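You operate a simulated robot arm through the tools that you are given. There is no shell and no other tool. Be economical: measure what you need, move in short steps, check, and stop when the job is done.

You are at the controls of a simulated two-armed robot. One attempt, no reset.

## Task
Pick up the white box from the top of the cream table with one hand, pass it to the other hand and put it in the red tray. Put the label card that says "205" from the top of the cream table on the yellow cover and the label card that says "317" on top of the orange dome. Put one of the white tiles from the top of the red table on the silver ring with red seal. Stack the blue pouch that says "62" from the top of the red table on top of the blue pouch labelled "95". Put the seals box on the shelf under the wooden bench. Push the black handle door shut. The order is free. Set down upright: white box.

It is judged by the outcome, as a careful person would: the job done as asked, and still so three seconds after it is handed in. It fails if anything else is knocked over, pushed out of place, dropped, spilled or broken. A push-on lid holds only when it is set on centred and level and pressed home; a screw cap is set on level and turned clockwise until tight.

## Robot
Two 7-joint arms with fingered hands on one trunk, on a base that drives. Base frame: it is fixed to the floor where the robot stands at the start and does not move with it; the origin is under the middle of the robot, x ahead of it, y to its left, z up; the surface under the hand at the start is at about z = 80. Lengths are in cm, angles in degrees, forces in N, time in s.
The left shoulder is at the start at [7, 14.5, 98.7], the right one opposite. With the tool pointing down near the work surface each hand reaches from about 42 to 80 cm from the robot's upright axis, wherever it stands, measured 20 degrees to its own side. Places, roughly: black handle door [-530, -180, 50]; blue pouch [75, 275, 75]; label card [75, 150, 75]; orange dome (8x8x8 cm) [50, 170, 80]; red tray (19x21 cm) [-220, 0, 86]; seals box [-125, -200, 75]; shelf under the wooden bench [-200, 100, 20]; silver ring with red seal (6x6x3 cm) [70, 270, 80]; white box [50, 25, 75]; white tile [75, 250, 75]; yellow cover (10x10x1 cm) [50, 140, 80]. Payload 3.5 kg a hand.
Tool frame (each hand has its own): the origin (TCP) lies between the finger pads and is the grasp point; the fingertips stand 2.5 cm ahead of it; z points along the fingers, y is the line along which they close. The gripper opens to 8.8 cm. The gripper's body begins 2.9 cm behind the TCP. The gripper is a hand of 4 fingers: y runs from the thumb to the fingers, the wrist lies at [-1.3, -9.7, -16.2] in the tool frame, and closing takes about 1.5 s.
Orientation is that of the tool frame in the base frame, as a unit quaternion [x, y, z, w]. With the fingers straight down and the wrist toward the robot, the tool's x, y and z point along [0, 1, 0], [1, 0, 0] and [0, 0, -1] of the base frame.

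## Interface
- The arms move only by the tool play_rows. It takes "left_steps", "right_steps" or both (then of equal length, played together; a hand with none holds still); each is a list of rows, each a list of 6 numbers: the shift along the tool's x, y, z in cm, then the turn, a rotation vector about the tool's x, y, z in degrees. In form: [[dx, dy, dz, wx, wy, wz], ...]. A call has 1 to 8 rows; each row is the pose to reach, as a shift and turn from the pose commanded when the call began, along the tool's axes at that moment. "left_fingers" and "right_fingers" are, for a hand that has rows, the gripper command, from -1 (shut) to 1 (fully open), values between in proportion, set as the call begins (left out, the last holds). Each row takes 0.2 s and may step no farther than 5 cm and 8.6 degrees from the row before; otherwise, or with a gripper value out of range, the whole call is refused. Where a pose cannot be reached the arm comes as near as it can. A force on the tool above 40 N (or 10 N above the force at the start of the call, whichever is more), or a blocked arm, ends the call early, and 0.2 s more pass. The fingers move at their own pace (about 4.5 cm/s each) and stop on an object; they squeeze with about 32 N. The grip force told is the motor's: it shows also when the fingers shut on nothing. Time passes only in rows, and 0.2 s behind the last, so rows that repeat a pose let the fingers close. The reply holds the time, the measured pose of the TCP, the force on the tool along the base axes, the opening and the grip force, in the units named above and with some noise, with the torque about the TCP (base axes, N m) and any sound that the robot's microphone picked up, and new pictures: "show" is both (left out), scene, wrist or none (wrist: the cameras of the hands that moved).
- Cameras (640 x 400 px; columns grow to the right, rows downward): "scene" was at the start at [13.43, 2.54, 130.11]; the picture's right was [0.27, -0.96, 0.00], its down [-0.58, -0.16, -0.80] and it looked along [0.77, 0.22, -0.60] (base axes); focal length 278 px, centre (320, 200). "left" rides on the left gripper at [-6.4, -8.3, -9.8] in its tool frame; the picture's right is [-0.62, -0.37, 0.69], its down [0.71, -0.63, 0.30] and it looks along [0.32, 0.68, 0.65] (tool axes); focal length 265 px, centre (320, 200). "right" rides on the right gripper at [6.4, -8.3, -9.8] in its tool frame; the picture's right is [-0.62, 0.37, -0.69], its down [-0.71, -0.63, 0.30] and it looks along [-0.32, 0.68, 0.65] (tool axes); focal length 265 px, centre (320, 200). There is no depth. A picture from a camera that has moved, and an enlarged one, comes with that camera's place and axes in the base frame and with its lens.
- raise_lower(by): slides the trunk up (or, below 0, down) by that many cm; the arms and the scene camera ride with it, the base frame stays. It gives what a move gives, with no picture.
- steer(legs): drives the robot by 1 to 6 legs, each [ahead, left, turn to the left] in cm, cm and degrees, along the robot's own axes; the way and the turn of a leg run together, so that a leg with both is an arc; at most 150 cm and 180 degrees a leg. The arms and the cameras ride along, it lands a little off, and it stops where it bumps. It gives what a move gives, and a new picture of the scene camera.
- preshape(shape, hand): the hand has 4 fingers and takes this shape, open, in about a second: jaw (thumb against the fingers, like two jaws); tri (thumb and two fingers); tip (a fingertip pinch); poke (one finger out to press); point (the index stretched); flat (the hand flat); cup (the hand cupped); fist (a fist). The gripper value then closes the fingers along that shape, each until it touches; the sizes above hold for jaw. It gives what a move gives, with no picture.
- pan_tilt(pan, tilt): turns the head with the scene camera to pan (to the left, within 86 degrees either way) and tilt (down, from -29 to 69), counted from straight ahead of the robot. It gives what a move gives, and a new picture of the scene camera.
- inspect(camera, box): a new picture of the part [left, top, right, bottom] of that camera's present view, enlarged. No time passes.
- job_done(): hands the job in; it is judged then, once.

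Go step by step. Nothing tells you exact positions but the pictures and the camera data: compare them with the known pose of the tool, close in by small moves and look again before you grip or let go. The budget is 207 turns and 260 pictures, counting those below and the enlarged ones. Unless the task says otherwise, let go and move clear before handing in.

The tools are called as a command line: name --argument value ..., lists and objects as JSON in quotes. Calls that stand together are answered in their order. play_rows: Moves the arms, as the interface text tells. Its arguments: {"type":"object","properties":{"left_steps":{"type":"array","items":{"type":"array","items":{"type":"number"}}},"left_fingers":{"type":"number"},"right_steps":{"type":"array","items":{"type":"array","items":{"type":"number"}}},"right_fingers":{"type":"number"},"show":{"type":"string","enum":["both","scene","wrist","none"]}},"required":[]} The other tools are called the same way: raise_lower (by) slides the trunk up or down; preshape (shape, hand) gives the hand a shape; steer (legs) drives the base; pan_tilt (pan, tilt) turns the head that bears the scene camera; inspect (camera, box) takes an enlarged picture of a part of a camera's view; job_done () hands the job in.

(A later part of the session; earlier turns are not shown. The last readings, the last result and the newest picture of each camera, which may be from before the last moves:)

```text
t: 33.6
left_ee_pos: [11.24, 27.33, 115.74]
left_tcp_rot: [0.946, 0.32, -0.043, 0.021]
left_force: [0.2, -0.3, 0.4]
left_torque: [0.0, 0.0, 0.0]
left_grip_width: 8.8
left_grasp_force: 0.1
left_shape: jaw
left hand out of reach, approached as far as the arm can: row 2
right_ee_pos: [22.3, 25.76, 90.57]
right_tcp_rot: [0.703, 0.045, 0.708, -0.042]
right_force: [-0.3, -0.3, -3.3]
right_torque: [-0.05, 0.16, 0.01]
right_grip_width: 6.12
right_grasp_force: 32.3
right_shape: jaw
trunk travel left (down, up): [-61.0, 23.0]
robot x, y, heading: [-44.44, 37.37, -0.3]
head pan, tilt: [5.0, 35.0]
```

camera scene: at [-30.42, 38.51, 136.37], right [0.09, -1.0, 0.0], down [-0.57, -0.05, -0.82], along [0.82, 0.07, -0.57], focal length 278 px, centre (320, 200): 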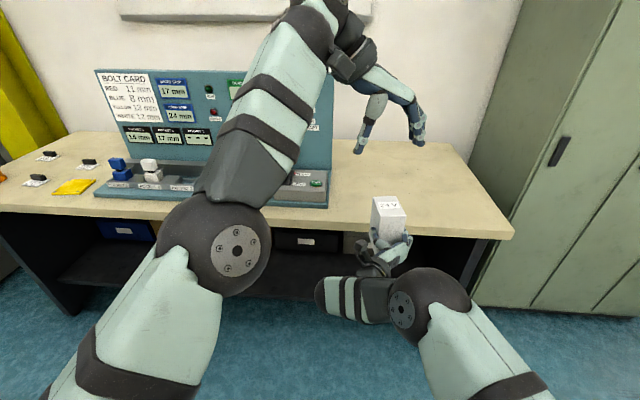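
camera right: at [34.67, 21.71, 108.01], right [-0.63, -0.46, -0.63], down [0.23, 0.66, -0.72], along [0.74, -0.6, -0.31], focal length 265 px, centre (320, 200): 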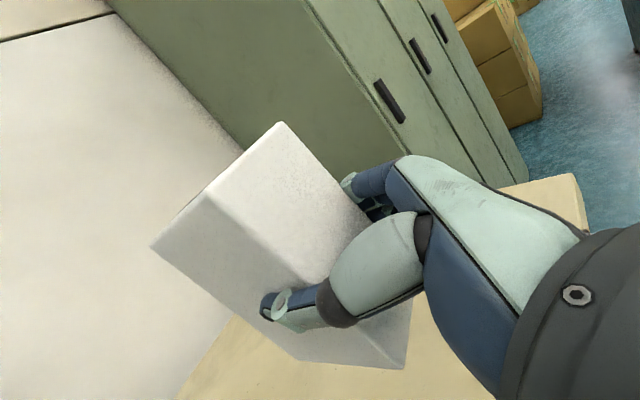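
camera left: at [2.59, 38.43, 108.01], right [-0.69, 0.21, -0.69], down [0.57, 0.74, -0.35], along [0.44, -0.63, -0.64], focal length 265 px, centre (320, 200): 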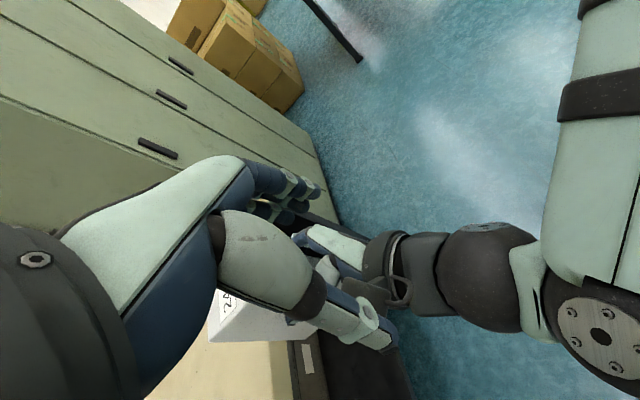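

Free now. It is easier to turn the box than the left hand: I'll rotate the right hand by +38° about vertical.

play_rows --right_steps '[[0, 0, 0, 7.6, 0, 0], [0, 0, 0, 15.2, 0, 0], [0, 0, 0, 22.8, 0, 0], [0, 0, 0, 30.4, 0, 0], [0, 0, 0, 38, 0, 0]]' --left_steps '[[0, 0, 0, 0, 1, -1.6], [0, 0, 0, 0, 2, -3.2], [0, 0, 0, 0, 3, -4.8], [0, 0, 0, 0, 4, -6.4], [0, 0, 0, 0, 5, -8]]'

```text
t: 34.8
left_ee_pos: [11.13, 27.17, 115.64]
left_tcp_rot: [0.923, 0.386, -0.003, 0.005]
left_force: [0.5, 0.1, 0.4]
left_torque: [-0.02, -0.04, -0.04]
left_grip_width: 8.81
left_grasp_force: 0.1
left_shape: jaw
right_ee_pos: [22.23, 25.72, 90.63]
right_tcp_rot: [0.651, 0.275, 0.654, -0.268]
right_force: [-0.9, 0.0, -3.2]
right_torque: [-0.06, 0.05, 0.03]
right_grip_width: 6.14
right_grasp_force: 32.2
right_shape: jaw
trunk travel left (down, up): [-61.0, 23.0]
robot x, y, heading: [-44.27, 37.65, -0.3]
head pan, tilt: [5.0, 35.0]
camera scene: at [-30.42, 38.55, 136.37], right [0.09, -1.0, 0.0], down [-0.57, -0.05, -0.82], along [0.82, 0.07, -0.57], focal length 278 px, centre (320, 200)
camera right: at [9.34, 24.79, 96.84], right [-0.22, -0.75, -0.62], down [-0.23, 0.66, -0.72], along [0.95, -0.02, -0.32], focal length 265 px, centre (320, 200)
camera left: at [0.71, 28.6, 125.58], right [-0.7, -0.19, -0.69], down [0.05, 0.95, -0.32], along [0.71, -0.26, -0.65], focal length 265 px, centre (320, 200)
```

scene: 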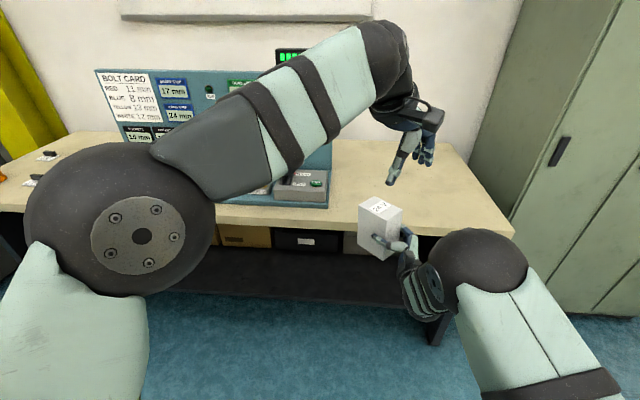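
right: 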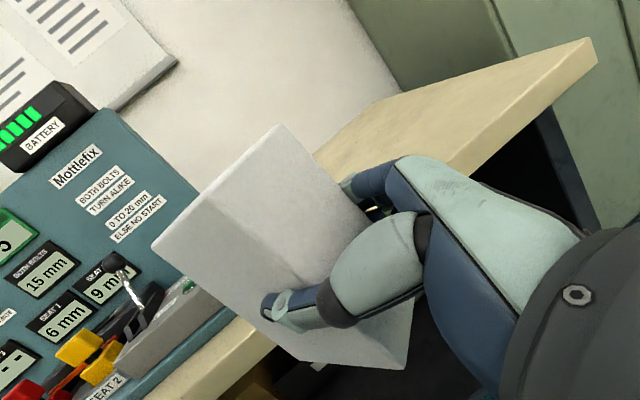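
left: 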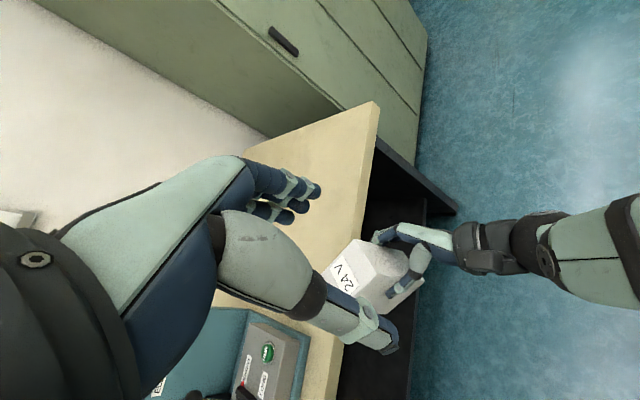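

Both hands are now nicely posed and match in yaw. I'll bring the left hand over the far half of the box top and part way down.

play_rows --left_steps '[[3, 2.2, 0, 0, 0, 0], [6, 4.5, 0, 0, 0, 0], [9, 7, 0, 0, 0, 0], [11, 9, 2, 0, 0, 0], [11, 9, 6, 0, 0, 0], [11, 9, 10, 0, 0, 0], [11, 9, 12, 0, 0, 0]]'

```text
t: 36.4
left_ee_pos: [20.64, 28.44, 104.98]
left_tcp_rot: [0.923, 0.385, -0.003, 0.004]
left_force: [0.1, -0.6, -0.3]
left_torque: [-0.03, -0.02, 0.02]
left_grip_width: 8.81
left_grasp_force: 0.1
left_shape: jaw
left hand out of reach, approached as far as the arm can: row 2, 3, 4, 5, 6, 7
right_ee_pos: [22.26, 25.7, 90.51]
right_tcp_rot: [0.65, 0.274, 0.655, -0.27]
right_force: [-0.2, 0.7, -3.3]
right_torque: [-0.07, 0.08, -0.02]
right_grip_width: 6.18
right_grasp_force: 32.2
right_shape: jaw
trunk travel left (down, up): [-61.0, 23.0]
robot x, y, heading: [-44.1, 37.53, -0.1]
head pan, tilt: [5.0, 35.0]
camera scene: at [-30.45, 38.54, 136.38], right [0.09, -1.0, 0.0], down [-0.57, -0.05, -0.82], along [0.82, 0.07, -0.57], focal length 278 px, centre (320, 200)
camera left: at [10.27, 29.92, 114.78], right [-0.7, -0.19, -0.69], down [0.05, 0.95, -0.32], along [0.71, -0.26, -0.65], focal length 265 px, centre (320, 200)
```

scene: 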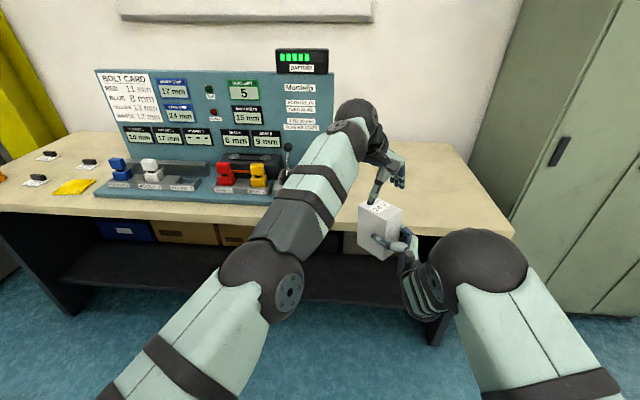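
left: 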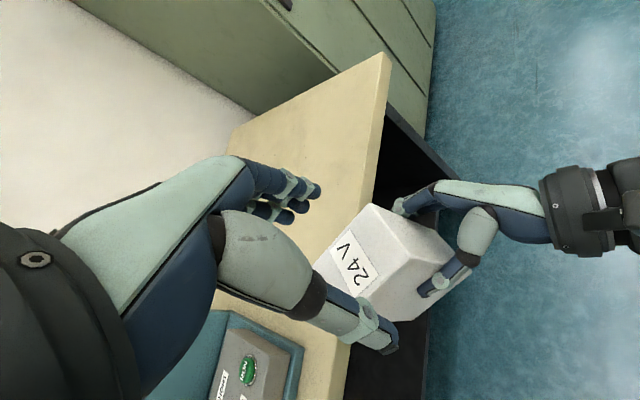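

Left hand ran short of reach by 5 cm. I'll bring both hands closer to the robot so the left sits over the far half of the box.

play_rows --right_steps '[[0, -1.8, -1.6, 0, 0, 0], [0, -3.6, -3.2, 0, 0, 0], [0, -5.4, -4.9, 0, 0, 0], [0, -5.4, -4.9, 0, 0, 0]]' --left_steps '[[-1.6, -1.8, 0, 0, 0, 0], [-3.2, -3.6, 0, 0, 0, 0], [-4.9, -5.4, 0, 0, 0, 0], [-4.9, -5.4, 0, 0, 0, 0]]' --show "wrist"

```text
t: 37.4
left_ee_pos: [13.15, 29.11, 105.34]
left_tcp_rot: [0.922, 0.387, 0.001, 0.01]
left_force: [-1.1, 0.2, -0.2]
left_torque: [0.01, -0.06, 0.07]
left_grip_width: 8.8
left_grasp_force: 0.1
left_shape: jaw
left hand out of reach, approached as far as the arm can: row 1, 2, 3
right_ee_pos: [14.5, 26.41, 90.74]
right_tcp_rot: [0.649, 0.276, 0.656, -0.268]
right_force: [-0.4, 0.3, -3.3]
right_torque: [-0.05, 0.08, -0.04]
right_grip_width: 6.15
right_grasp_force: 32.6
right_shape: jaw
trunk travel left (down, up): [-61.0, 23.0]
robot x, y, heading: [-44.5, 37.42, -0.2]
head pan, tilt: [5.0, 35.0]
camera right: at [1.53, 25.5, 96.99], right [-0.22, -0.75, -0.62], down [-0.22, 0.66, -0.72], along [0.95, -0.02, -0.31], focal length 265 px, centre (320, 200)
camera left: at [2.59, 30.66, 115.04], right [-0.69, -0.2, -0.7], down [0.05, 0.95, -0.32], along [0.72, -0.26, -0.64], focal length 265 px, centre (320, 200)
```

right: 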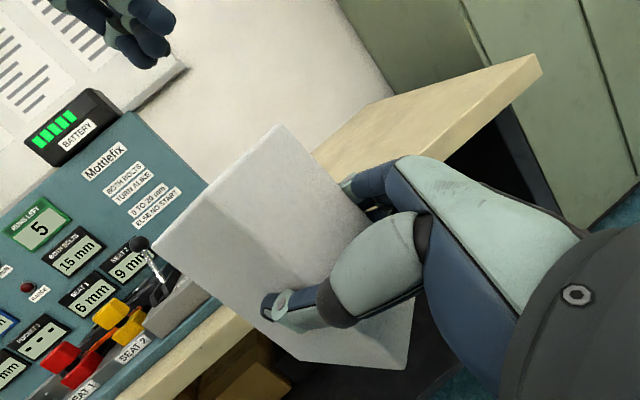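
left: 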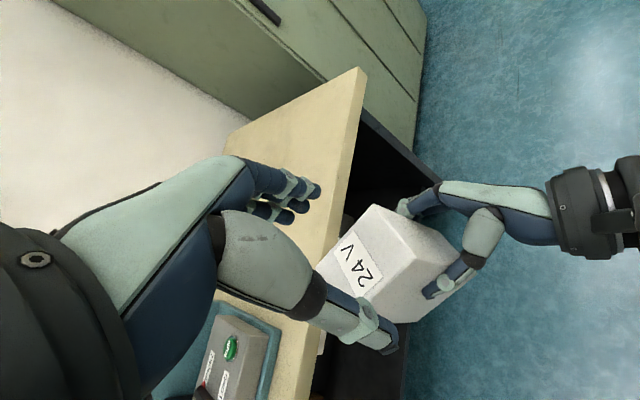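

play_rows --left_steps '[[1.6, 1.4, 0, 0, 0, 0], [3.3, 2.9, 0, 0, 0, 0], [3.3, 2.9, 2.5, 0, 0, 0], [3.3, 2.9, 5, 0, 0, 0]]' --show "wrist"

```text
t: 38.4
left_ee_pos: [17.81, 29.09, 99.86]
left_tcp_rot: [0.923, 0.385, -0.002, 0.005]
left_force: [-0.7, -0.6, 0.5]
left_torque: [0.0, 0.0, 0.02]
left_grip_width: 8.81
left_grasp_force: 0.0
left_shape: jaw
right_ee_pos: [14.95, 26.25, 90.45]
right_tcp_rot: [0.651, 0.274, 0.654, -0.269]
right_force: [-0.5, -0.3, -3.8]
right_torque: [-0.07, 0.04, -0.01]
right_grip_width: 6.16
right_grasp_force: 31.9
right_shape: jaw
trunk travel left (down, up): [-61.0, 23.0]
robot x, y, heading: [-44.98, 37.37, -0.0]
head pan, tilt: [5.0, 35.0]
camera left: at [7.37, 30.52, 109.77], right [-0.7, -0.19, -0.69], down [0.05, 0.95, -0.32], along [0.71, -0.26, -0.65], focal length 265 px, centre (320, 200)
```

left: 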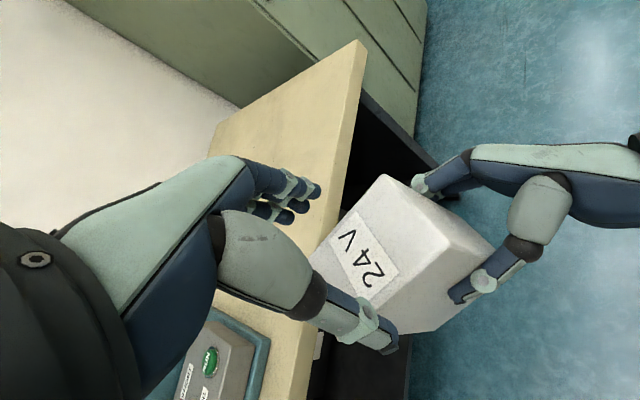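

Laterally centred. Descend the last 4.7 cm.

play_rows --left_steps '[[0, 0, 2, 0, 0, 0], [0, 0, 3.5, 0, 0, 0], [0, 0, 4.7, 0, 0, 0]]'

```text
t: 39.2
left_ee_pos: [17.69, 29.0, 95.13]
left_tcp_rot: [0.923, 0.385, -0.004, 0.004]
left_force: [0.0, 0.0, 0.6]
left_torque: [-0.02, 0.01, 0.04]
left_grip_width: 8.78
left_grasp_force: 0.1
left_shape: jaw
right_ee_pos: [14.96, 26.17, 90.41]
right_tcp_rot: [0.651, 0.274, 0.655, -0.269]
right_force: [0.8, 0.4, -3.3]
right_torque: [-0.08, 0.09, -0.01]
right_grip_width: 6.18
right_grasp_force: 32.0
right_shape: jaw
trunk travel left (down, up): [-61.0, 23.0]
robot x, y, heading: [-44.35, 37.62, -0.1]
head pan, tilt: [5.0, 35.0]
camera scene: at [-30.38, 38.53, 136.37], right [0.09, -1.0, 0.0], down [-0.57, -0.05, -0.82], along [0.82, 0.07, -0.57], focal length 278 px, centre (320, 200)
camera left: at [7.32, 30.5, 105.05], right [-0.7, -0.19, -0.69], down [0.05, 0.95, -0.31], along [0.71, -0.26, -0.65], focal length 265 px, centre (320, 200)
```

scene: 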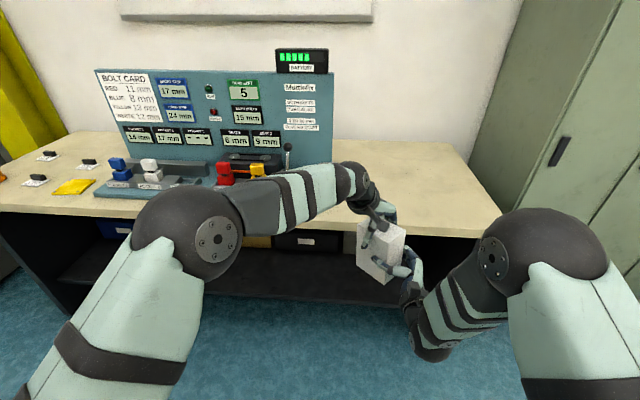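
left: 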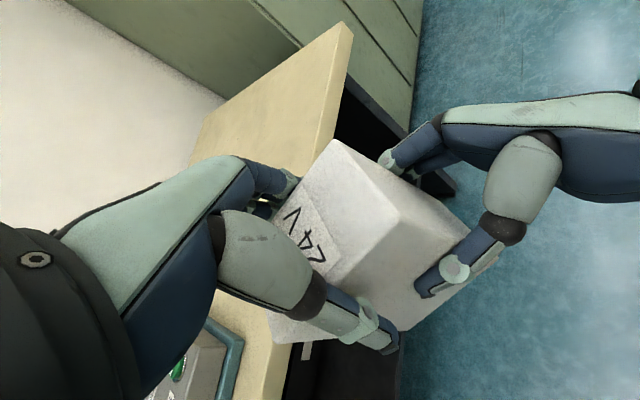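

play_rows --left_steps '[[0, 0, 0.5, 0, 0, 0], [0, 0, 0.5, 0, 0, 0], [0, 0, 0.5, 0, 0, 0], [0, 0, 0.5, 0, 0, 0], [0, 0, 0.5, 0, 0, 0], [0, 0, 0.5, 0, 0, 0], [0, 0, 0.5, 0, 0, 0], [0, 0, 0.5, 0, 0, 0]]' --left_fingers -1 --show "wrist"

```text
t: 41.0
left_ee_pos: [17.93, 29.01, 94.72]
left_tcp_rot: [0.923, 0.385, -0.002, 0.005]
left_force: [0.1, 1.3, 5.8]
left_torque: [-0.2, -0.09, -0.15]
left_grip_width: 6.51
left_grasp_force: 31.5
left_shape: jaw
right_ee_pos: [15.0, 26.22, 90.37]
right_tcp_rot: [0.651, 0.274, 0.655, -0.269]
right_force: [-0.3, -1.8, -7.8]
right_torque: [0.12, 0.35, 0.11]
right_grip_width: 6.14
right_grasp_force: 32.1
right_shape: jaw
trunk travel left (down, up): [-61.0, 23.0]
robot x, y, heading: [-44.13, 37.75, -0.3]
head pan, tilt: [5.0, 35.0]
camera left: at [7.36, 30.49, 104.62], right [-0.7, -0.19, -0.69], down [0.05, 0.95, -0.32], along [0.71, -0.26, -0.65], focal length 265 px, centre (320, 200)
```

left: 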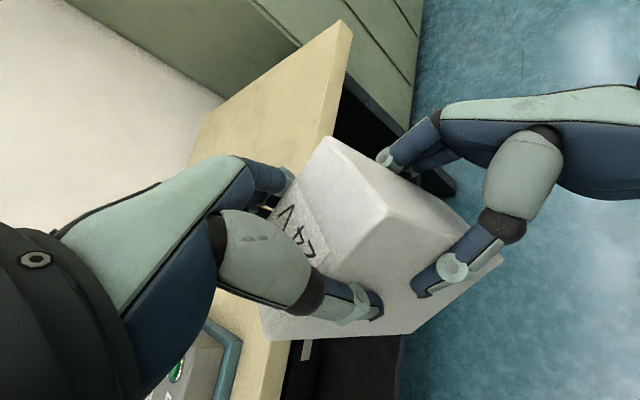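

Left has the box. Open the right hand, staying still.

play_rows --right_steps '[[0, 0, 0, 0, 0, 0], [0, 0, 0, 0, 0, 0], [0, 0, 0, 0, 0, 0], [0, 0, 0, 0, 0, 0], [0, 0, 0, 0, 0, 0]]' --right_fingers 1 --show "none"

play_rows --right_steps '[[0, 0, -2, 0, 0, 0], [0, 0, -5, 0, 0, 0], [0, 0, -8, 0, 0, 0], [0, 0, -11, 0, 0, 0]]'

```text
t: 42.2
left_ee_pos: [17.78, 29.13, 94.77]
left_tcp_rot: [0.923, 0.386, -0.002, 0.004]
left_force: [-0.7, 0.6, -3.2]
left_torque: [0.04, 0.0, 0.03]
left_grip_width: 6.5
left_grasp_force: 32.1
left_shape: jaw
right_ee_pos: [14.9, 26.25, 90.44]
right_tcp_rot: [0.651, 0.273, 0.655, -0.269]
right_force: [-0.5, -0.2, -0.4]
right_torque: [-0.01, -0.01, 0.01]
right_grip_width: 8.79
right_grasp_force: 0.0
right_shape: jaw
trunk travel left (down, up): [-61.0, 23.0]
robot x, y, heading: [-44.47, 37.78, 0.0]
head pan, tilt: [5.0, 35.0]
```

```text
t: 42.9
left_ee_pos: [17.81, 29.07, 94.51]
left_tcp_rot: [0.923, 0.386, -0.004, 0.005]
left_force: [-0.1, 0.0, -3.3]
left_torque: [0.01, -0.04, 0.0]
left_grip_width: 6.52
left_grasp_force: 32.2
left_shape: jaw
right_ee_pos: [10.8, 21.86, 90.01]
right_tcp_rot: [0.66, 0.279, 0.646, -0.262]
right_force: [22.1, 9.6, -5.8]
right_torque: [-0.69, 0.69, -1.22]
right_grip_width: 8.81
right_grasp_force: 0.1
right_shape: jaw
trunk travel left (down, up): [-61.0, 23.0]
robot x, y, heading: [-44.79, 37.39, -0.0]
head pan, tilt: [5.0, 35.0]
stopped in row 3 (right hand): the force on the tool passed its limit at 123 N (the readings are from after the stop); the commanded pose is now the measured one
camera scene: at [-30.42, 38.55, 136.38], right [0.09, -1.0, 0.0], down [-0.57, -0.05, -0.82], along [0.82, 0.07, -0.57], focal length 278 px, centre (320, 200)
camera right: at [-1.91, 21.11, 96.63], right [-0.23, -0.77, -0.59], down [-0.24, 0.64, -0.73], along [0.94, -0.03, -0.33], focal length 265 px, centre (320, 200)
```

scene: 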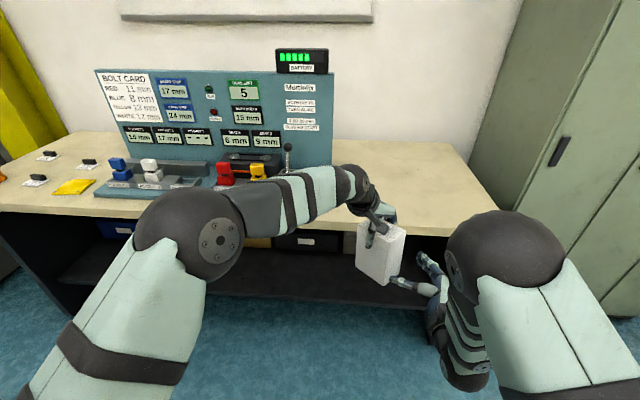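
right: 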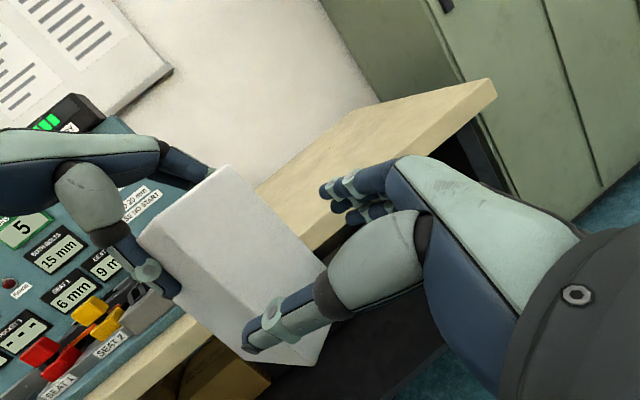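

The pass is done. I'll lift the box away with the left hand so the right is free to move.

play_rows --left_steps '[[0, 0, -3, 0, 0, 0], [0, 0, -6, 0, 0, 0], [0, 0, -9, 0, 0, 0], [0, 0, -12, 0, 0, 0], [0, 0, -14, 0, 0, 0]]' --show "none"

play_rows --right_steps '[[0, 2, 1, -6, 0, 0], [0, 4, 2, -12, 0, 0], [0, 6, 3, -18, 0, 0], [0, 8, 4, -24, 0, 0], [0, 10, 4, -30, 0, 0]]'

```text
t: 43.7
left_ee_pos: [17.81, 29.14, 102.67]
left_tcp_rot: [0.922, 0.386, -0.005, 0.004]
left_force: [0.1, 0.0, -3.1]
left_torque: [0.01, -0.02, 0.04]
left_grip_width: 6.52
left_grasp_force: 32.3
left_shape: jaw
right_ee_pos: [10.89, 21.91, 90.1]
right_tcp_rot: [0.66, 0.279, 0.646, -0.262]
right_force: [13.4, 6.2, -3.3]
right_torque: [-0.46, 0.47, -0.83]
right_grip_width: 8.81
right_grasp_force: 0.1
right_shape: jaw
trunk travel left (down, up): [-61.0, 23.0]
robot x, y, heading: [-44.51, 37.68, -0.0]
head pan, tilt: [5.0, 35.0]
stopped in row 3 (right hand): the force on the tool passed its limit at 41 N (the readings are from after the stop); the commanded pose is now the measured one
```

```text
t: 44.9
left_ee_pos: [17.92, 29.06, 102.77]
left_tcp_rot: [0.922, 0.386, -0.002, 0.005]
left_force: [-0.1, -0.4, -2.7]
left_torque: [0.04, -0.01, 0.0]
left_grip_width: 6.52
left_grasp_force: 32.0
left_shape: jaw
right_ee_pos: [20.71, 17.39, 90.19]
right_tcp_rot: [0.705, 0.102, 0.697, -0.08]
right_force: [-0.1, -0.7, -1.0]
right_torque: [-0.03, 0.01, -0.02]
right_grip_width: 8.79
right_grasp_force: 0.0
right_shape: jaw
trunk travel left (down, up): [-61.0, 23.0]
robot x, y, heading: [-44.15, 37.85, -0.0]
head pan, tilt: [5.0, 35.0]
camera scene: at [-30.37, 38.49, 136.37], right [0.09, -1.0, 0.0], down [-0.57, -0.05, -0.82], along [0.82, 0.07, -0.57], focal length 278 px, centre (320, 200)
camera right: at [9.1, 23.35, 96.52], right [-0.58, -0.55, -0.6], down [0.13, 0.67, -0.74], along [0.8, -0.5, -0.32], focal length 265 px, centre (320, 200)
```

scene: 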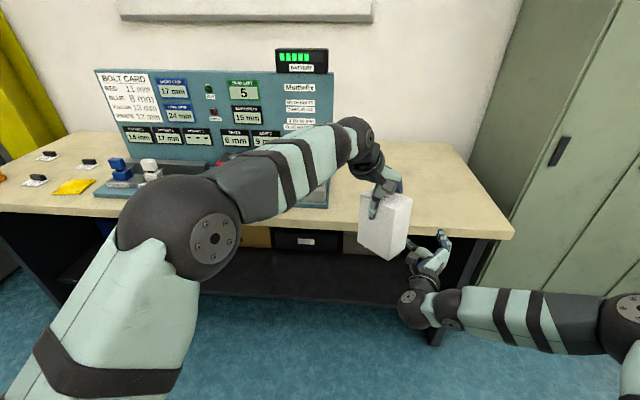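
right: 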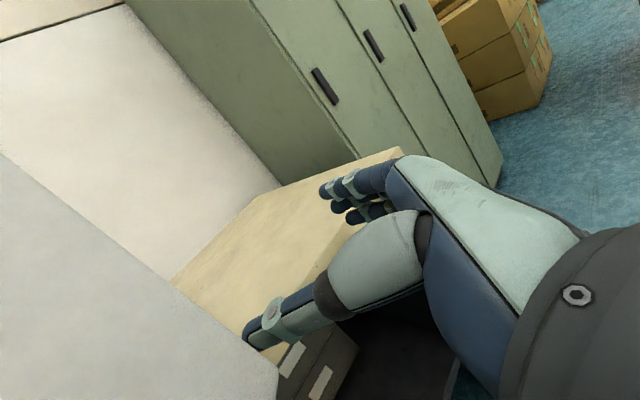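

Handover complete. Now back off, turn round toward the red tray side and look.

steer --legs '[[-32, 0, 0], [0, 0, 90], [0, 0, 90]]'

pan_tilt --pan 20 --tilt 25

```text
t: 53.4
left_ee_pos: [-126.56, 75.79, 102.77]
left_tcp_rot: [-0.138, 0.99, 0.002, 0.004]
left_force: [-0.5, -0.2, -3.7]
left_torque: [0.01, 0.03, -0.03]
left_grip_width: 6.52
left_grasp_force: 31.9
left_shape: jaw
right_ee_pos: [-122.2, 89.14, 90.36]
right_tcp_rot: [0.091, 0.703, 0.127, -0.694]
right_force: [17.7, 8.5, 2.8]
right_torque: [0.26, -0.17, -0.85]
right_grip_width: 8.8
right_grasp_force: 0.1
right_shape: jaw
trunk travel left (down, up): [-61.0, 23.0]
robot x, y, heading: [-76.47, 37.58, 150.5]
head pan, tilt: [5.0, 35.0]
stopped in leg 3: the force on the tool passed its limit at 61 N (the readings are from after the stop); the commanded pose is now the measured one
camera scene: at [-88.82, 44.13, 136.39], right [0.42, 0.91, 0.0], down [0.52, -0.24, -0.82], along [-0.75, 0.34, -0.57], focal length 278 px, centre (320, 200)
```

scene: 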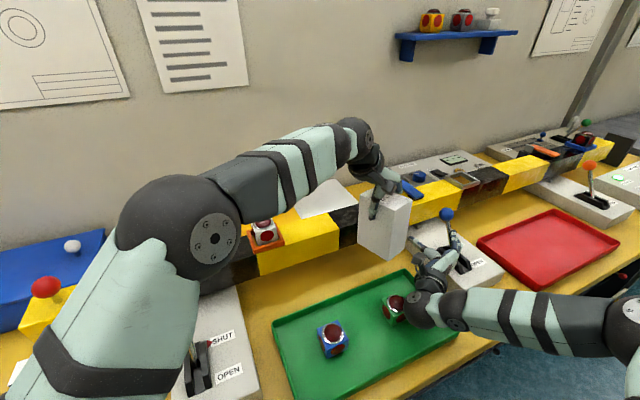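

```text
t: 54.2
left_ee_pos: [-126.35, 75.87, 102.95]
left_tcp_rot: [-0.139, 0.99, 0.003, 0.002]
left_force: [0.1, -0.1, -4.2]
left_torque: [-0.01, 0.01, 0.0]
left_grip_width: 6.47
left_grasp_force: 31.7
left_shape: jaw
right_ee_pos: [-122.23, 88.93, 90.44]
right_tcp_rot: [0.091, 0.702, 0.123, -0.695]
right_force: [18.2, 14.0, 2.4]
right_torque: [0.28, -0.21, -0.88]
right_grip_width: 8.8
right_grasp_force: 0.1
right_shape: jaw
trunk travel left (down, up): [-61.0, 23.0]
robot x, y, heading: [-76.6, 37.41, 150.8]
head pan, tilt: [20.0, 25.0]
camera scene: at [-89.69, 42.18, 137.99], right [0.17, 0.99, 0.0], down [0.41, -0.07, -0.91], along [-0.89, 0.15, -0.42], focal length 278 px, centre (320, 200)
```

scene: 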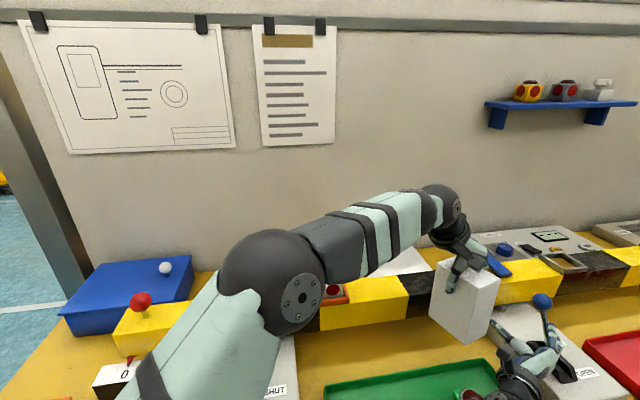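

The right hand touched a lever on a bench closer than I expected. I'll swing back the way I came, then look around.

steer --legs '[[0, 0, -8], [0, 0, -40]]'

pan_tilt --pan 60 --tilt 25

```text
t: 57.1
left_ee_pos: [-81.85, 100.27, 102.83]
left_tcp_rot: [0.277, 0.961, 0.001, 0.007]
left_force: [-0.5, -0.3, -3.6]
left_torque: [0.0, 0.06, -0.03]
left_grip_width: 6.48
left_grasp_force: 32.3
left_shape: jaw
right_ee_pos: [-69.37, 105.8, 90.33]
right_tcp_rot: [0.368, 0.608, 0.394, -0.584]
right_force: [-0.7, -0.6, -0.7]
right_torque: [0.01, -0.04, 0.04]
right_grip_width: 8.78
right_grasp_force: 0.1
right_shape: jaw
trunk travel left (down, up): [-61.0, 23.0]
robot x, y, heading: [-76.44, 37.41, 102.5]
head pan, tilt: [20.0, 25.0]
camera scene: at [-82.68, 50.57, 137.95], right [0.84, 0.54, 0.0], down [0.23, -0.36, -0.91], along [-0.49, 0.77, -0.42], focal length 278 px, centre (320, 200)
```

scene: 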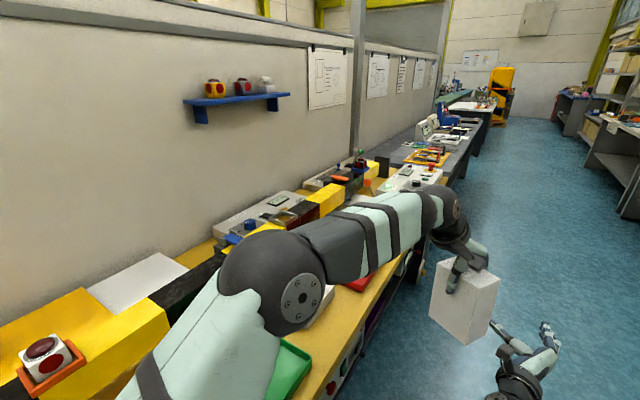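

```text
t: 58.2
left_ee_pos: [-81.84, 100.3, 102.74]
left_tcp_rot: [0.277, 0.961, 0.001, 0.005]
left_force: [0.5, -0.7, -3.3]
left_torque: [0.01, 0.03, 0.0]
left_grip_width: 6.48
left_grasp_force: 31.9
left_shape: jaw
right_ee_pos: [-69.43, 105.87, 90.27]
right_tcp_rot: [0.367, 0.606, 0.394, -0.585]
right_force: [-0.2, 0.4, 0.6]
right_torque: [0.04, 0.0, 0.03]
right_grip_width: 8.82
right_grasp_force: 0.2
right_shape: jaw
trunk travel left (down, up): [-61.0, 23.0]
robot x, y, heading: [-76.94, 37.78, 102.3]
head pan, tilt: [60.0, 25.0]
camera scene: at [-86.53, 45.59, 137.95], right [0.3, 0.95, 0.0], down [0.4, -0.13, -0.91], along [-0.86, 0.27, -0.42], focal length 278 px, centre (320, 200)
```

scene: 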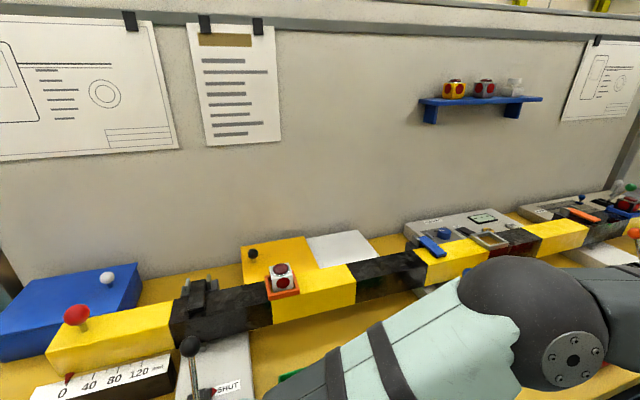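

This bench's red tray is 19x34, too large; the target 19x21 tray lies behind this partition (x≈-220). I'll turn to face -y and look for the way round.

steer --legs '[[0, 0, -96], [0, 0, -96]]'

pan_tilt --pan -50 --tilt 10

pan_tilt --pan 0 --tilt 10

```text
t: 66.8
left_ee_pos: [-86.85, -24.32, 102.84]
left_tcp_rot: [0.921, -0.391, -0.006, 0.0]
left_force: [-1.0, -0.3, -4.0]
left_torque: [-0.05, -0.03, -0.03]
left_grip_width: 6.46
left_grasp_force: 32.0
left_shape: jaw
right_ee_pos: [-100.14, -26.7, 90.19]
right_tcp_rot: [0.558, -0.439, 0.532, 0.462]
right_force: [0.9, 1.0, -0.2]
right_torque: [0.02, 0.0, -0.02]
right_grip_width: 8.81
right_grasp_force: 0.3
right_shape: jaw
trunk travel left (down, up): [-61.0, 23.0]
robot x, y, heading: [-76.59, 37.95, -91.4]
head pan, tilt: [60.0, 25.0]
camera scene: at [-68.98, 27.89, 137.95], right [-0.52, -0.85, 0.0], down [-0.36, 0.22, -0.91], along [0.77, -0.47, -0.42], focal length 278 px, centre (320, 200)
```

scene: 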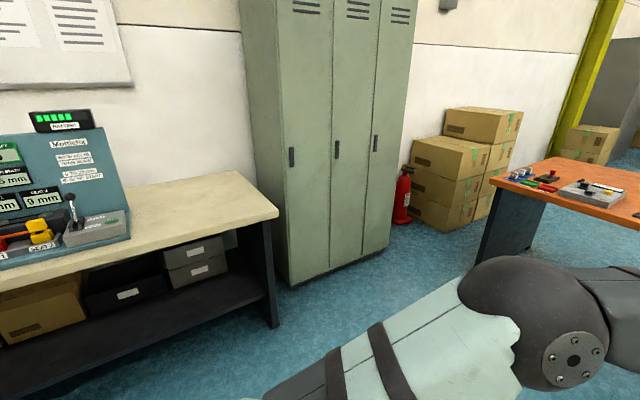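

```text
t: 68.6
left_ee_pos: [-86.7, -24.37, 102.79]
left_tcp_rot: [0.921, -0.39, -0.006, 0.0]
left_force: [-0.3, -0.3, -3.3]
left_torque: [-0.03, 0.01, 0.02]
left_grip_width: 6.45
left_grasp_force: 32.0
left_shape: jaw
right_ee_pos: [-100.16, -26.76, 90.3]
right_tcp_rot: [0.558, -0.438, 0.532, 0.462]
right_force: [-0.1, -0.1, -0.2]
right_torque: [-0.03, 0.0, 0.0]
right_grip_width: 8.79
right_grasp_force: 0.1
right_shape: jaw
trunk travel left (down, up): [-61.0, 23.0]
robot x, y, heading: [-76.68, 37.85, -91.5]
head pan, tilt: [-50.0, 10.0]
camera scene: at [-84.11, 26.91, 140.39], right [-0.62, 0.78, 0.0], down [0.14, 0.11, -0.98], along [-0.77, -0.61, -0.17], focal length 278 px, centre (320, 200)
```

scene: 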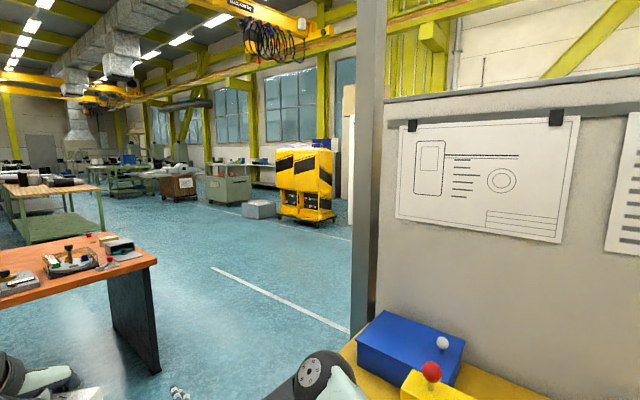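

```text
t: 69.8
left_ee_pos: [-86.77, -24.36, 102.74]
left_tcp_rot: [0.921, -0.39, -0.006, 0.0]
left_force: [-0.9, 1.0, -2.3]
left_torque: [-0.02, -0.05, 0.03]
left_grip_width: 6.45
left_grasp_force: 31.3
left_shape: jaw
right_ee_pos: [-100.18, -26.8, 90.19]
right_tcp_rot: [0.557, -0.438, 0.533, 0.462]
right_force: [0.2, 0.8, 0.1]
right_torque: [0.02, 0.0, -0.02]
right_grip_width: 8.81
right_grasp_force: 0.0
right_shape: jaw
trunk travel left (down, up): [-61.0, 23.0]
robot x, y, heading: [-76.78, 37.51, -91.6]
head pan, tilt: [0.0, 10.0]
camera scene: at [-77.09, 23.41, 140.39], right [-1.0, 0.03, 0.0], down [0.01, 0.17, -0.98], along [-0.03, -0.98, -0.17], focal length 278 px, centre (320, 200)
```

scene: 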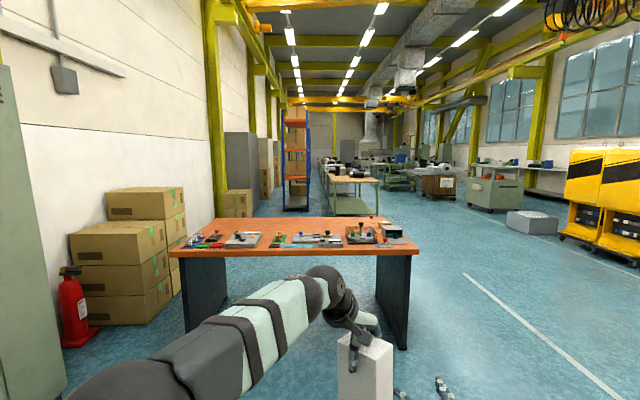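

The partition ends near y≈-25, and the orange table (with the seals box) starts at y≈-158. I'll go through the gap at y≈-75, then face +x on the far side.

steer --legs '[[110, 0, 0], [0, -100, 0], [0, -105, 0]]'

pan_tilt --pan 80 --tilt 15

```text
t: 72.4
left_ee_pos: [-91.17, -55.05, 102.7]
left_tcp_rot: [0.903, -0.429, -0.005, -0.001]
left_force: [0.1, 0.3, -3.1]
left_torque: [-0.03, 0.02, 0.01]
left_grip_width: 6.44
left_grasp_force: 32.3
left_shape: jaw
right_ee_pos: [-104.65, -56.09, 90.25]
right_tcp_rot: [0.539, -0.463, 0.512, 0.483]
right_force: [-0.4, 0.2, -0.7]
right_torque: [0.0, -0.01, -0.01]
right_grip_width: 8.81
right_grasp_force: 0.1
right_shape: jaw
trunk travel left (down, up): [-61.0, 23.0]
robot x, y, heading: [-75.72, 6.03, -96.5]
head pan, tilt: [0.0, 10.0]
stopped in leg 1: the robot was blocked; the commanded pose is now the measured one
camera scene: at [-77.52, -8.2, 140.36], right [-0.99, 0.11, 0.0], down [0.02, 0.17, -0.98], along [-0.11, -0.98, -0.18], focal length 278 px, centre (320, 200)
```

scene: 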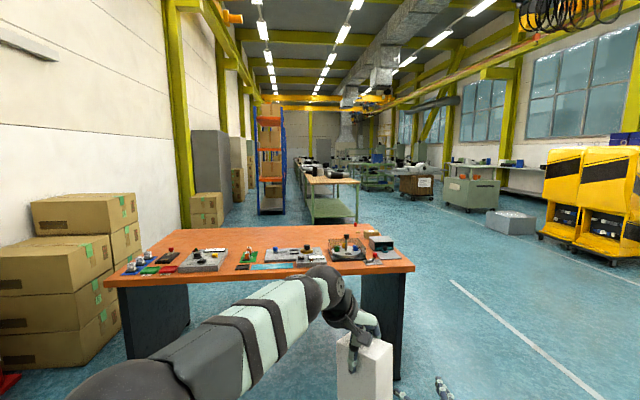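

```text
t: 74.0
left_ee_pos: [-91.12, -54.76, 102.8]
left_tcp_rot: [0.903, -0.429, -0.007, 0.0]
left_force: [-0.4, -0.1, -2.2]
left_torque: [-0.02, 0.0, 0.04]
left_grip_width: 6.48
left_grasp_force: 31.9
left_shape: jaw
right_ee_pos: [-104.78, -55.93, 90.44]
right_tcp_rot: [0.539, -0.462, 0.513, 0.484]
right_force: [0.0, 0.2, -0.2]
right_torque: [0.0, 0.01, -0.01]
right_grip_width: 8.79
right_grasp_force: 0.1
right_shape: jaw
trunk travel left (down, up): [-61.0, 23.0]
robot x, y, heading: [-75.81, 6.01, -96.6]
head pan, tilt: [80.0, 15.0]
camera scene: at [-67.48, -1.46, 139.58], right [-0.28, -0.96, 0.0], down [-0.25, 0.07, -0.97], along [0.93, -0.27, -0.26], focal length 278 px, centre (320, 200)
```

scene: 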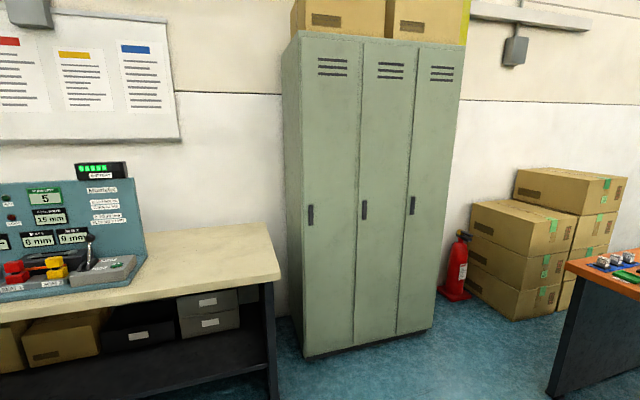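

Something on the right side blocked the drive. Let me look right.

pan_tilt --pan -75 --tilt 45

```text
t: 76.3
left_ee_pos: [-91.12, -54.87, 102.77]
left_tcp_rot: [0.903, -0.429, -0.006, 0.0]
left_force: [0.2, 0.8, -3.6]
left_torque: [0.0, -0.02, -0.01]
left_grip_width: 6.45
left_grasp_force: 32.2
left_shape: jaw
right_ee_pos: [-104.68, -56.02, 90.26]
right_tcp_rot: [0.54, -0.462, 0.513, 0.483]
right_force: [-0.4, 0.4, 0.0]
right_torque: [-0.03, 0.0, 0.0]
right_grip_width: 8.8
right_grasp_force: 0.0
right_shape: jaw
trunk travel left (down, up): [-61.0, 23.0]
robot x, y, heading: [-75.98, 6.15, -96.9]
head pan, tilt: [-75.0, 45.0]
camera scene: at [-84.47, 0.0, 134.9], right [-0.15, 0.99, 0.0], down [0.7, 0.11, -0.71], along [-0.7, -0.1, -0.71], focal length 278 px, centre (320, 200)
```

scene: 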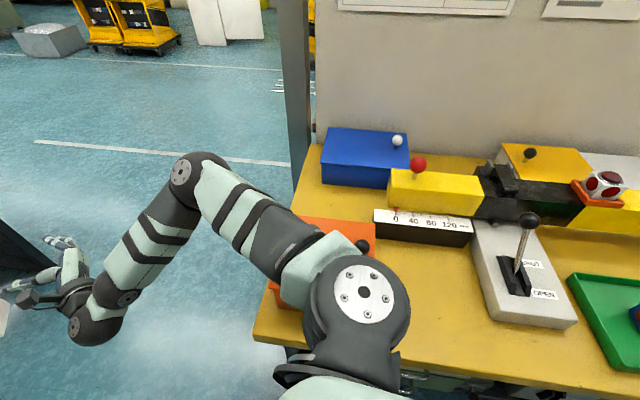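

The right upper arm is at the bench corner. I'll strafe left (+x) away from it, then look at the corner items.

steer --legs '[[0, 35, 0]]'

```text
t: 78.6
left_ee_pos: [-55.5, -58.92, 102.81]
left_tcp_rot: [0.905, -0.426, -0.006, -0.001]
left_force: [-0.6, 0.0, -4.0]
left_torque: [-0.01, -0.01, 0.0]
left_grip_width: 6.48
left_grasp_force: 31.7
left_shape: jaw
right_ee_pos: [-69.19, -60.07, 90.35]
right_tcp_rot: [0.54, -0.46, 0.514, 0.482]
right_force: [-1.0, -0.4, 0.2]
right_torque: [-0.02, -0.02, -0.01]
right_grip_width: 8.81
right_grasp_force: 0.1
right_shape: jaw
trunk travel left (down, up): [-61.0, 23.0]
robot x, y, heading: [-40.93, 2.3, -96.3]
head pan, tilt: [-75.0, 45.0]
camera scene: at [-49.26, -3.93, 134.89], right [-0.16, 0.99, 0.0], down [0.7, 0.11, -0.71], along [-0.7, -0.11, -0.71], focal length 278 px, centre (320, 200)
```

scene: 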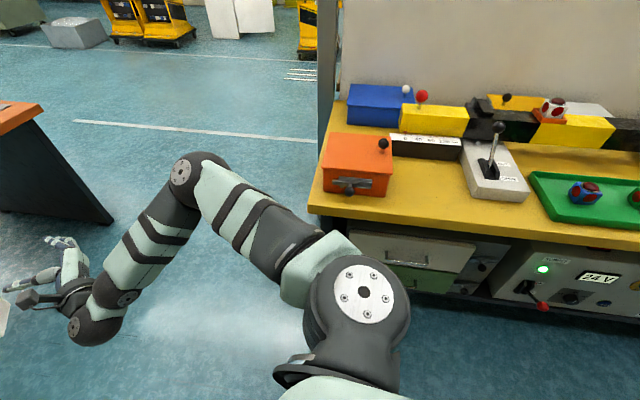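

steer --legs '[[0, 0, 6.3], [62, 0, 0], [0, -120, 0], [0, -120, 0]]'

pan_tilt --pan 80 --tilt 20

```text
t: 94.0
left_ee_pos: [-286.58, -125.05, 102.77]
left_tcp_rot: [0.93, -0.367, -0.005, 0.0]
left_force: [0.6, 0.3, -3.2]
left_torque: [-0.03, 0.0, 0.02]
left_grip_width: 6.46
left_grasp_force: 31.5
left_shape: jaw
right_ee_pos: [-299.77, -128.08, 90.32]
right_tcp_rot: [0.569, -0.424, 0.544, 0.448]
right_force: [0.7, 1.0, 0.7]
right_torque: [0.01, 0.0, -0.01]
right_grip_width: 8.81
right_grasp_force: 0.1
right_shape: jaw
trunk travel left (down, up): [-61.0, 23.0]
robot x, y, heading: [-279.85, -62.82, -88.6]
head pan, tilt: [-75.0, 45.0]
camera scene: at [-287.37, -69.88, 134.89], right [-0.28, 0.96, 0.0], down [0.68, 0.2, -0.71], along [-0.68, -0.2, -0.71], focal length 278 px, centre (320, 200)
```

scene: 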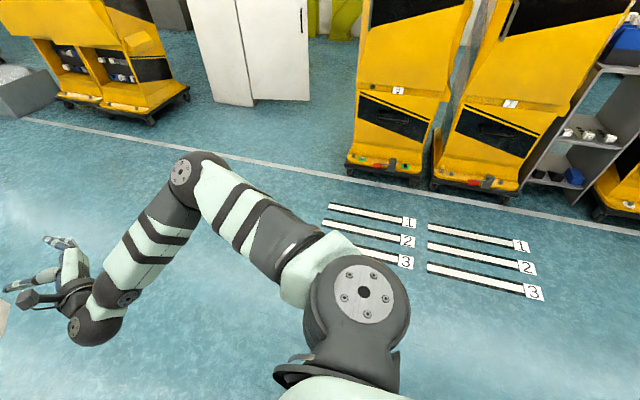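

```text
t: 96.4
left_ee_pos: [-286.6, -125.07, 102.83]
left_tcp_rot: [0.93, -0.367, -0.005, -0.001]
left_force: [0.7, -0.7, -3.3]
left_torque: [0.01, 0.0, 0.0]
left_grip_width: 6.45
left_grasp_force: 31.8
left_shape: jaw
right_ee_pos: [-299.84, -128.25, 90.22]
right_tcp_rot: [0.568, -0.425, 0.544, 0.448]
right_force: [0.3, -0.7, -0.7]
right_torque: [0.0, 0.02, -0.01]
right_grip_width: 8.8
right_grasp_force: 0.0
right_shape: jaw
trunk travel left (down, up): [-61.0, 23.0]
robot x, y, heading: [-280.01, -62.19, -88.8]
head pan, tilt: [80.0, 20.0]
camera scene: at [-270.35, -69.02, 138.76], right [-0.15, -0.99, 0.0], down [-0.34, 0.05, -0.94], along [0.93, -0.14, -0.34], focal length 278 px, centre (320, 200)
```

scene: 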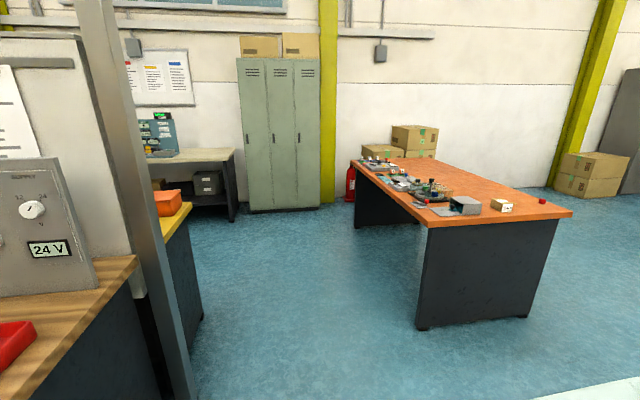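

The wooden bench with a red tray is here at left. Turn to face +x and look.

steer --legs '[[-2, -22, 0], [0, 0, 88.8], [0, 45, 0]]'

pan_tilt --pan 15 --tilt 35

```text
t: 104.2
left_ee_pos: [-240.23, -23.21, 102.75]
left_tcp_rot: [0.918, 0.396, -0.004, 0.004]
left_force: [-0.4, 0.3, -4.1]
left_torque: [0.03, -0.01, 0.02]
left_grip_width: 6.42
left_grasp_force: 31.5
left_shape: jaw
right_ee_pos: [-237.34, -36.51, 90.31]
right_tcp_rot: [0.703, 0.101, 0.701, -0.067]
right_force: [-0.9, 0.2, -0.4]
right_torque: [0.0, -0.03, 0.0]
right_grip_width: 8.78
right_grasp_force: 0.0
right_shape: jaw
trunk travel left (down, up): [-61.0, 23.0]
robot x, y, heading: [-302.86, -16.46, 1.0]
head pan, tilt: [80.0, 20.0]
camera scene: at [-296.12, -6.65, 138.76], right [0.99, -0.16, 0.0], down [-0.05, -0.34, -0.94], along [0.15, 0.93, -0.34], focal length 278 px, centre (320, 200)
```

scene: 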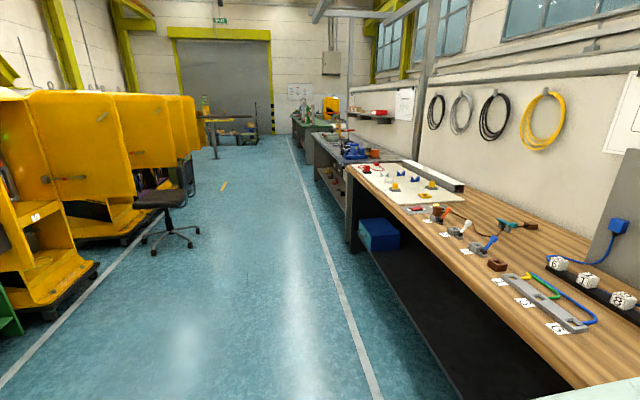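

```text
t: 105.6
left_ee_pos: [-240.35, -23.18, 102.75]
left_tcp_rot: [0.918, 0.396, -0.004, 0.004]
left_force: [0.4, 0.0, -4.9]
left_torque: [-0.02, -0.02, 0.0]
left_grip_width: 6.43
left_grasp_force: 32.2
left_shape: jaw
right_ee_pos: [-237.31, -36.61, 90.3]
right_tcp_rot: [0.703, 0.1, 0.701, -0.066]
right_force: [0.3, 0.5, -0.2]
right_torque: [0.01, 0.02, 0.02]
right_grip_width: 8.8
right_grasp_force: 0.0
right_shape: jaw
trunk travel left (down, up): [-61.0, 23.0]
robot x, y, heading: [-302.85, -15.71, 0.9]
head pan, tilt: [15.0, 35.0]
camera scene: at [-289.12, -13.42, 136.38], right [0.28, -0.96, 0.0], down [-0.55, -0.16, -0.82], along [0.79, 0.23, -0.57], focal length 278 px, centre (320, 200)
```

scene: 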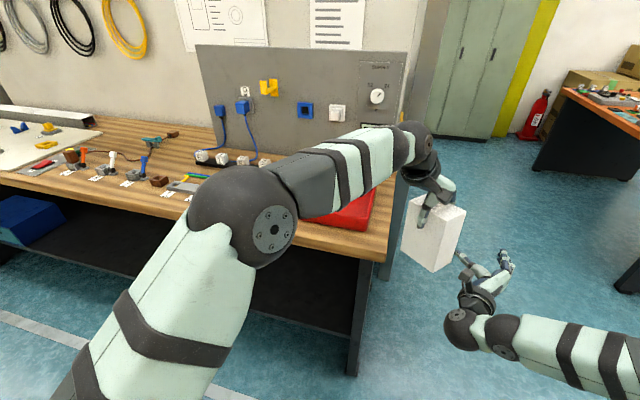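

The tray is at the bench's right end, around (-217, 3). First restore the right hand to pointing down, moving it outward, so that it's clear of the bench.

play_rows --right_steps '[[1, 2, 0, 4.9, -4.9, -4.9], [2, 4, 0, 9.8, -9.8, -9.8], [3, 6, 0, 14.7, -14.7, -14.7], [4, 8, 0, 19.6, -19.6, -19.6], [5, 10, 0, 24.5, -24.5, -24.5], [6, 12, 0, 29.4, -29.4, -29.4], [7, 14, 0, 34.3, -34.3, -34.3], [8, 16, 0, 39.2, -39.2, -39.2]]' --show "none"

play_rows --right_steps '[[0, 0, 0, 4.9, -4.9, -4.9], [0, 0, 0, 9.8, -9.8, -9.8], [0, 0, 0, 14.7, -14.7, -14.7], [0, 0, 0, 19.6, -19.6, -19.6], [0, 0, 0, 24.5, -24.5, -24.5], [0, 0, 0, 29, -29, -29]]' --show "scene"

```text
t: 107.4
left_ee_pos: [-240.29, -23.34, 102.68]
left_tcp_rot: [0.918, 0.396, -0.005, 0.004]
left_force: [-0.4, 0.5, -3.4]
left_torque: [0.03, -0.01, -0.01]
left_grip_width: 6.42
left_grasp_force: 32.0
left_shape: jaw
right_ee_pos: [-233.79, -51.73, 99.09]
right_tcp_rot: [0.755, 0.557, 0.344, -0.023]
right_force: [0.6, -0.9, -1.1]
right_torque: [0.0, -0.04, 0.0]
right_grip_width: 8.8
right_grasp_force: 0.0
right_shape: jaw
trunk travel left (down, up): [-61.0, 23.0]
robot x, y, heading: [-302.66, -15.97, 0.8]
head pan, tilt: [15.0, 35.0]
```

```text
t: 108.8
left_ee_pos: [-240.41, -23.25, 102.66]
left_tcp_rot: [0.918, 0.396, -0.005, 0.003]
left_force: [-0.1, -0.3, -4.2]
left_torque: [-0.01, -0.04, 0.05]
left_grip_width: 6.44
left_grasp_force: 32.0
left_shape: jaw
right_ee_pos: [-233.65, -51.77, 98.96]
right_tcp_rot: [0.626, 0.78, -0.005, 0.015]
right_force: [0.0, 0.3, -0.2]
right_torque: [0.05, -0.01, -0.01]
right_grip_width: 8.8
right_grasp_force: 0.0
right_shape: jaw
trunk travel left (down, up): [-61.0, 23.0]
robot x, y, heading: [-302.69, -16.03, 1.0]
head pan, tilt: [15.0, 35.0]
camera scene: at [-289.06, -13.39, 136.37], right [0.28, -0.96, 0.0], down [-0.55, -0.16, -0.82], along [0.79, 0.23, -0.57], focal length 278 px, centre (320, 200)
```

scene: 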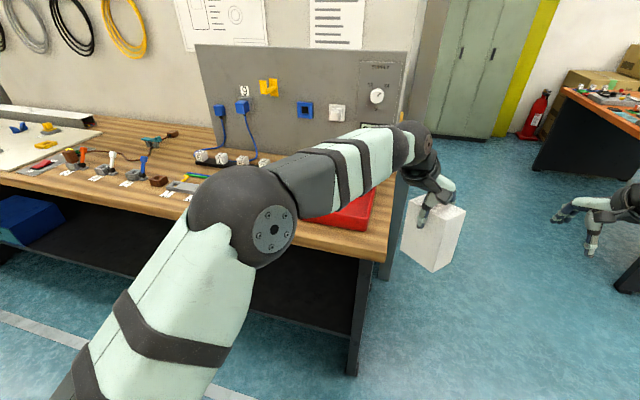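

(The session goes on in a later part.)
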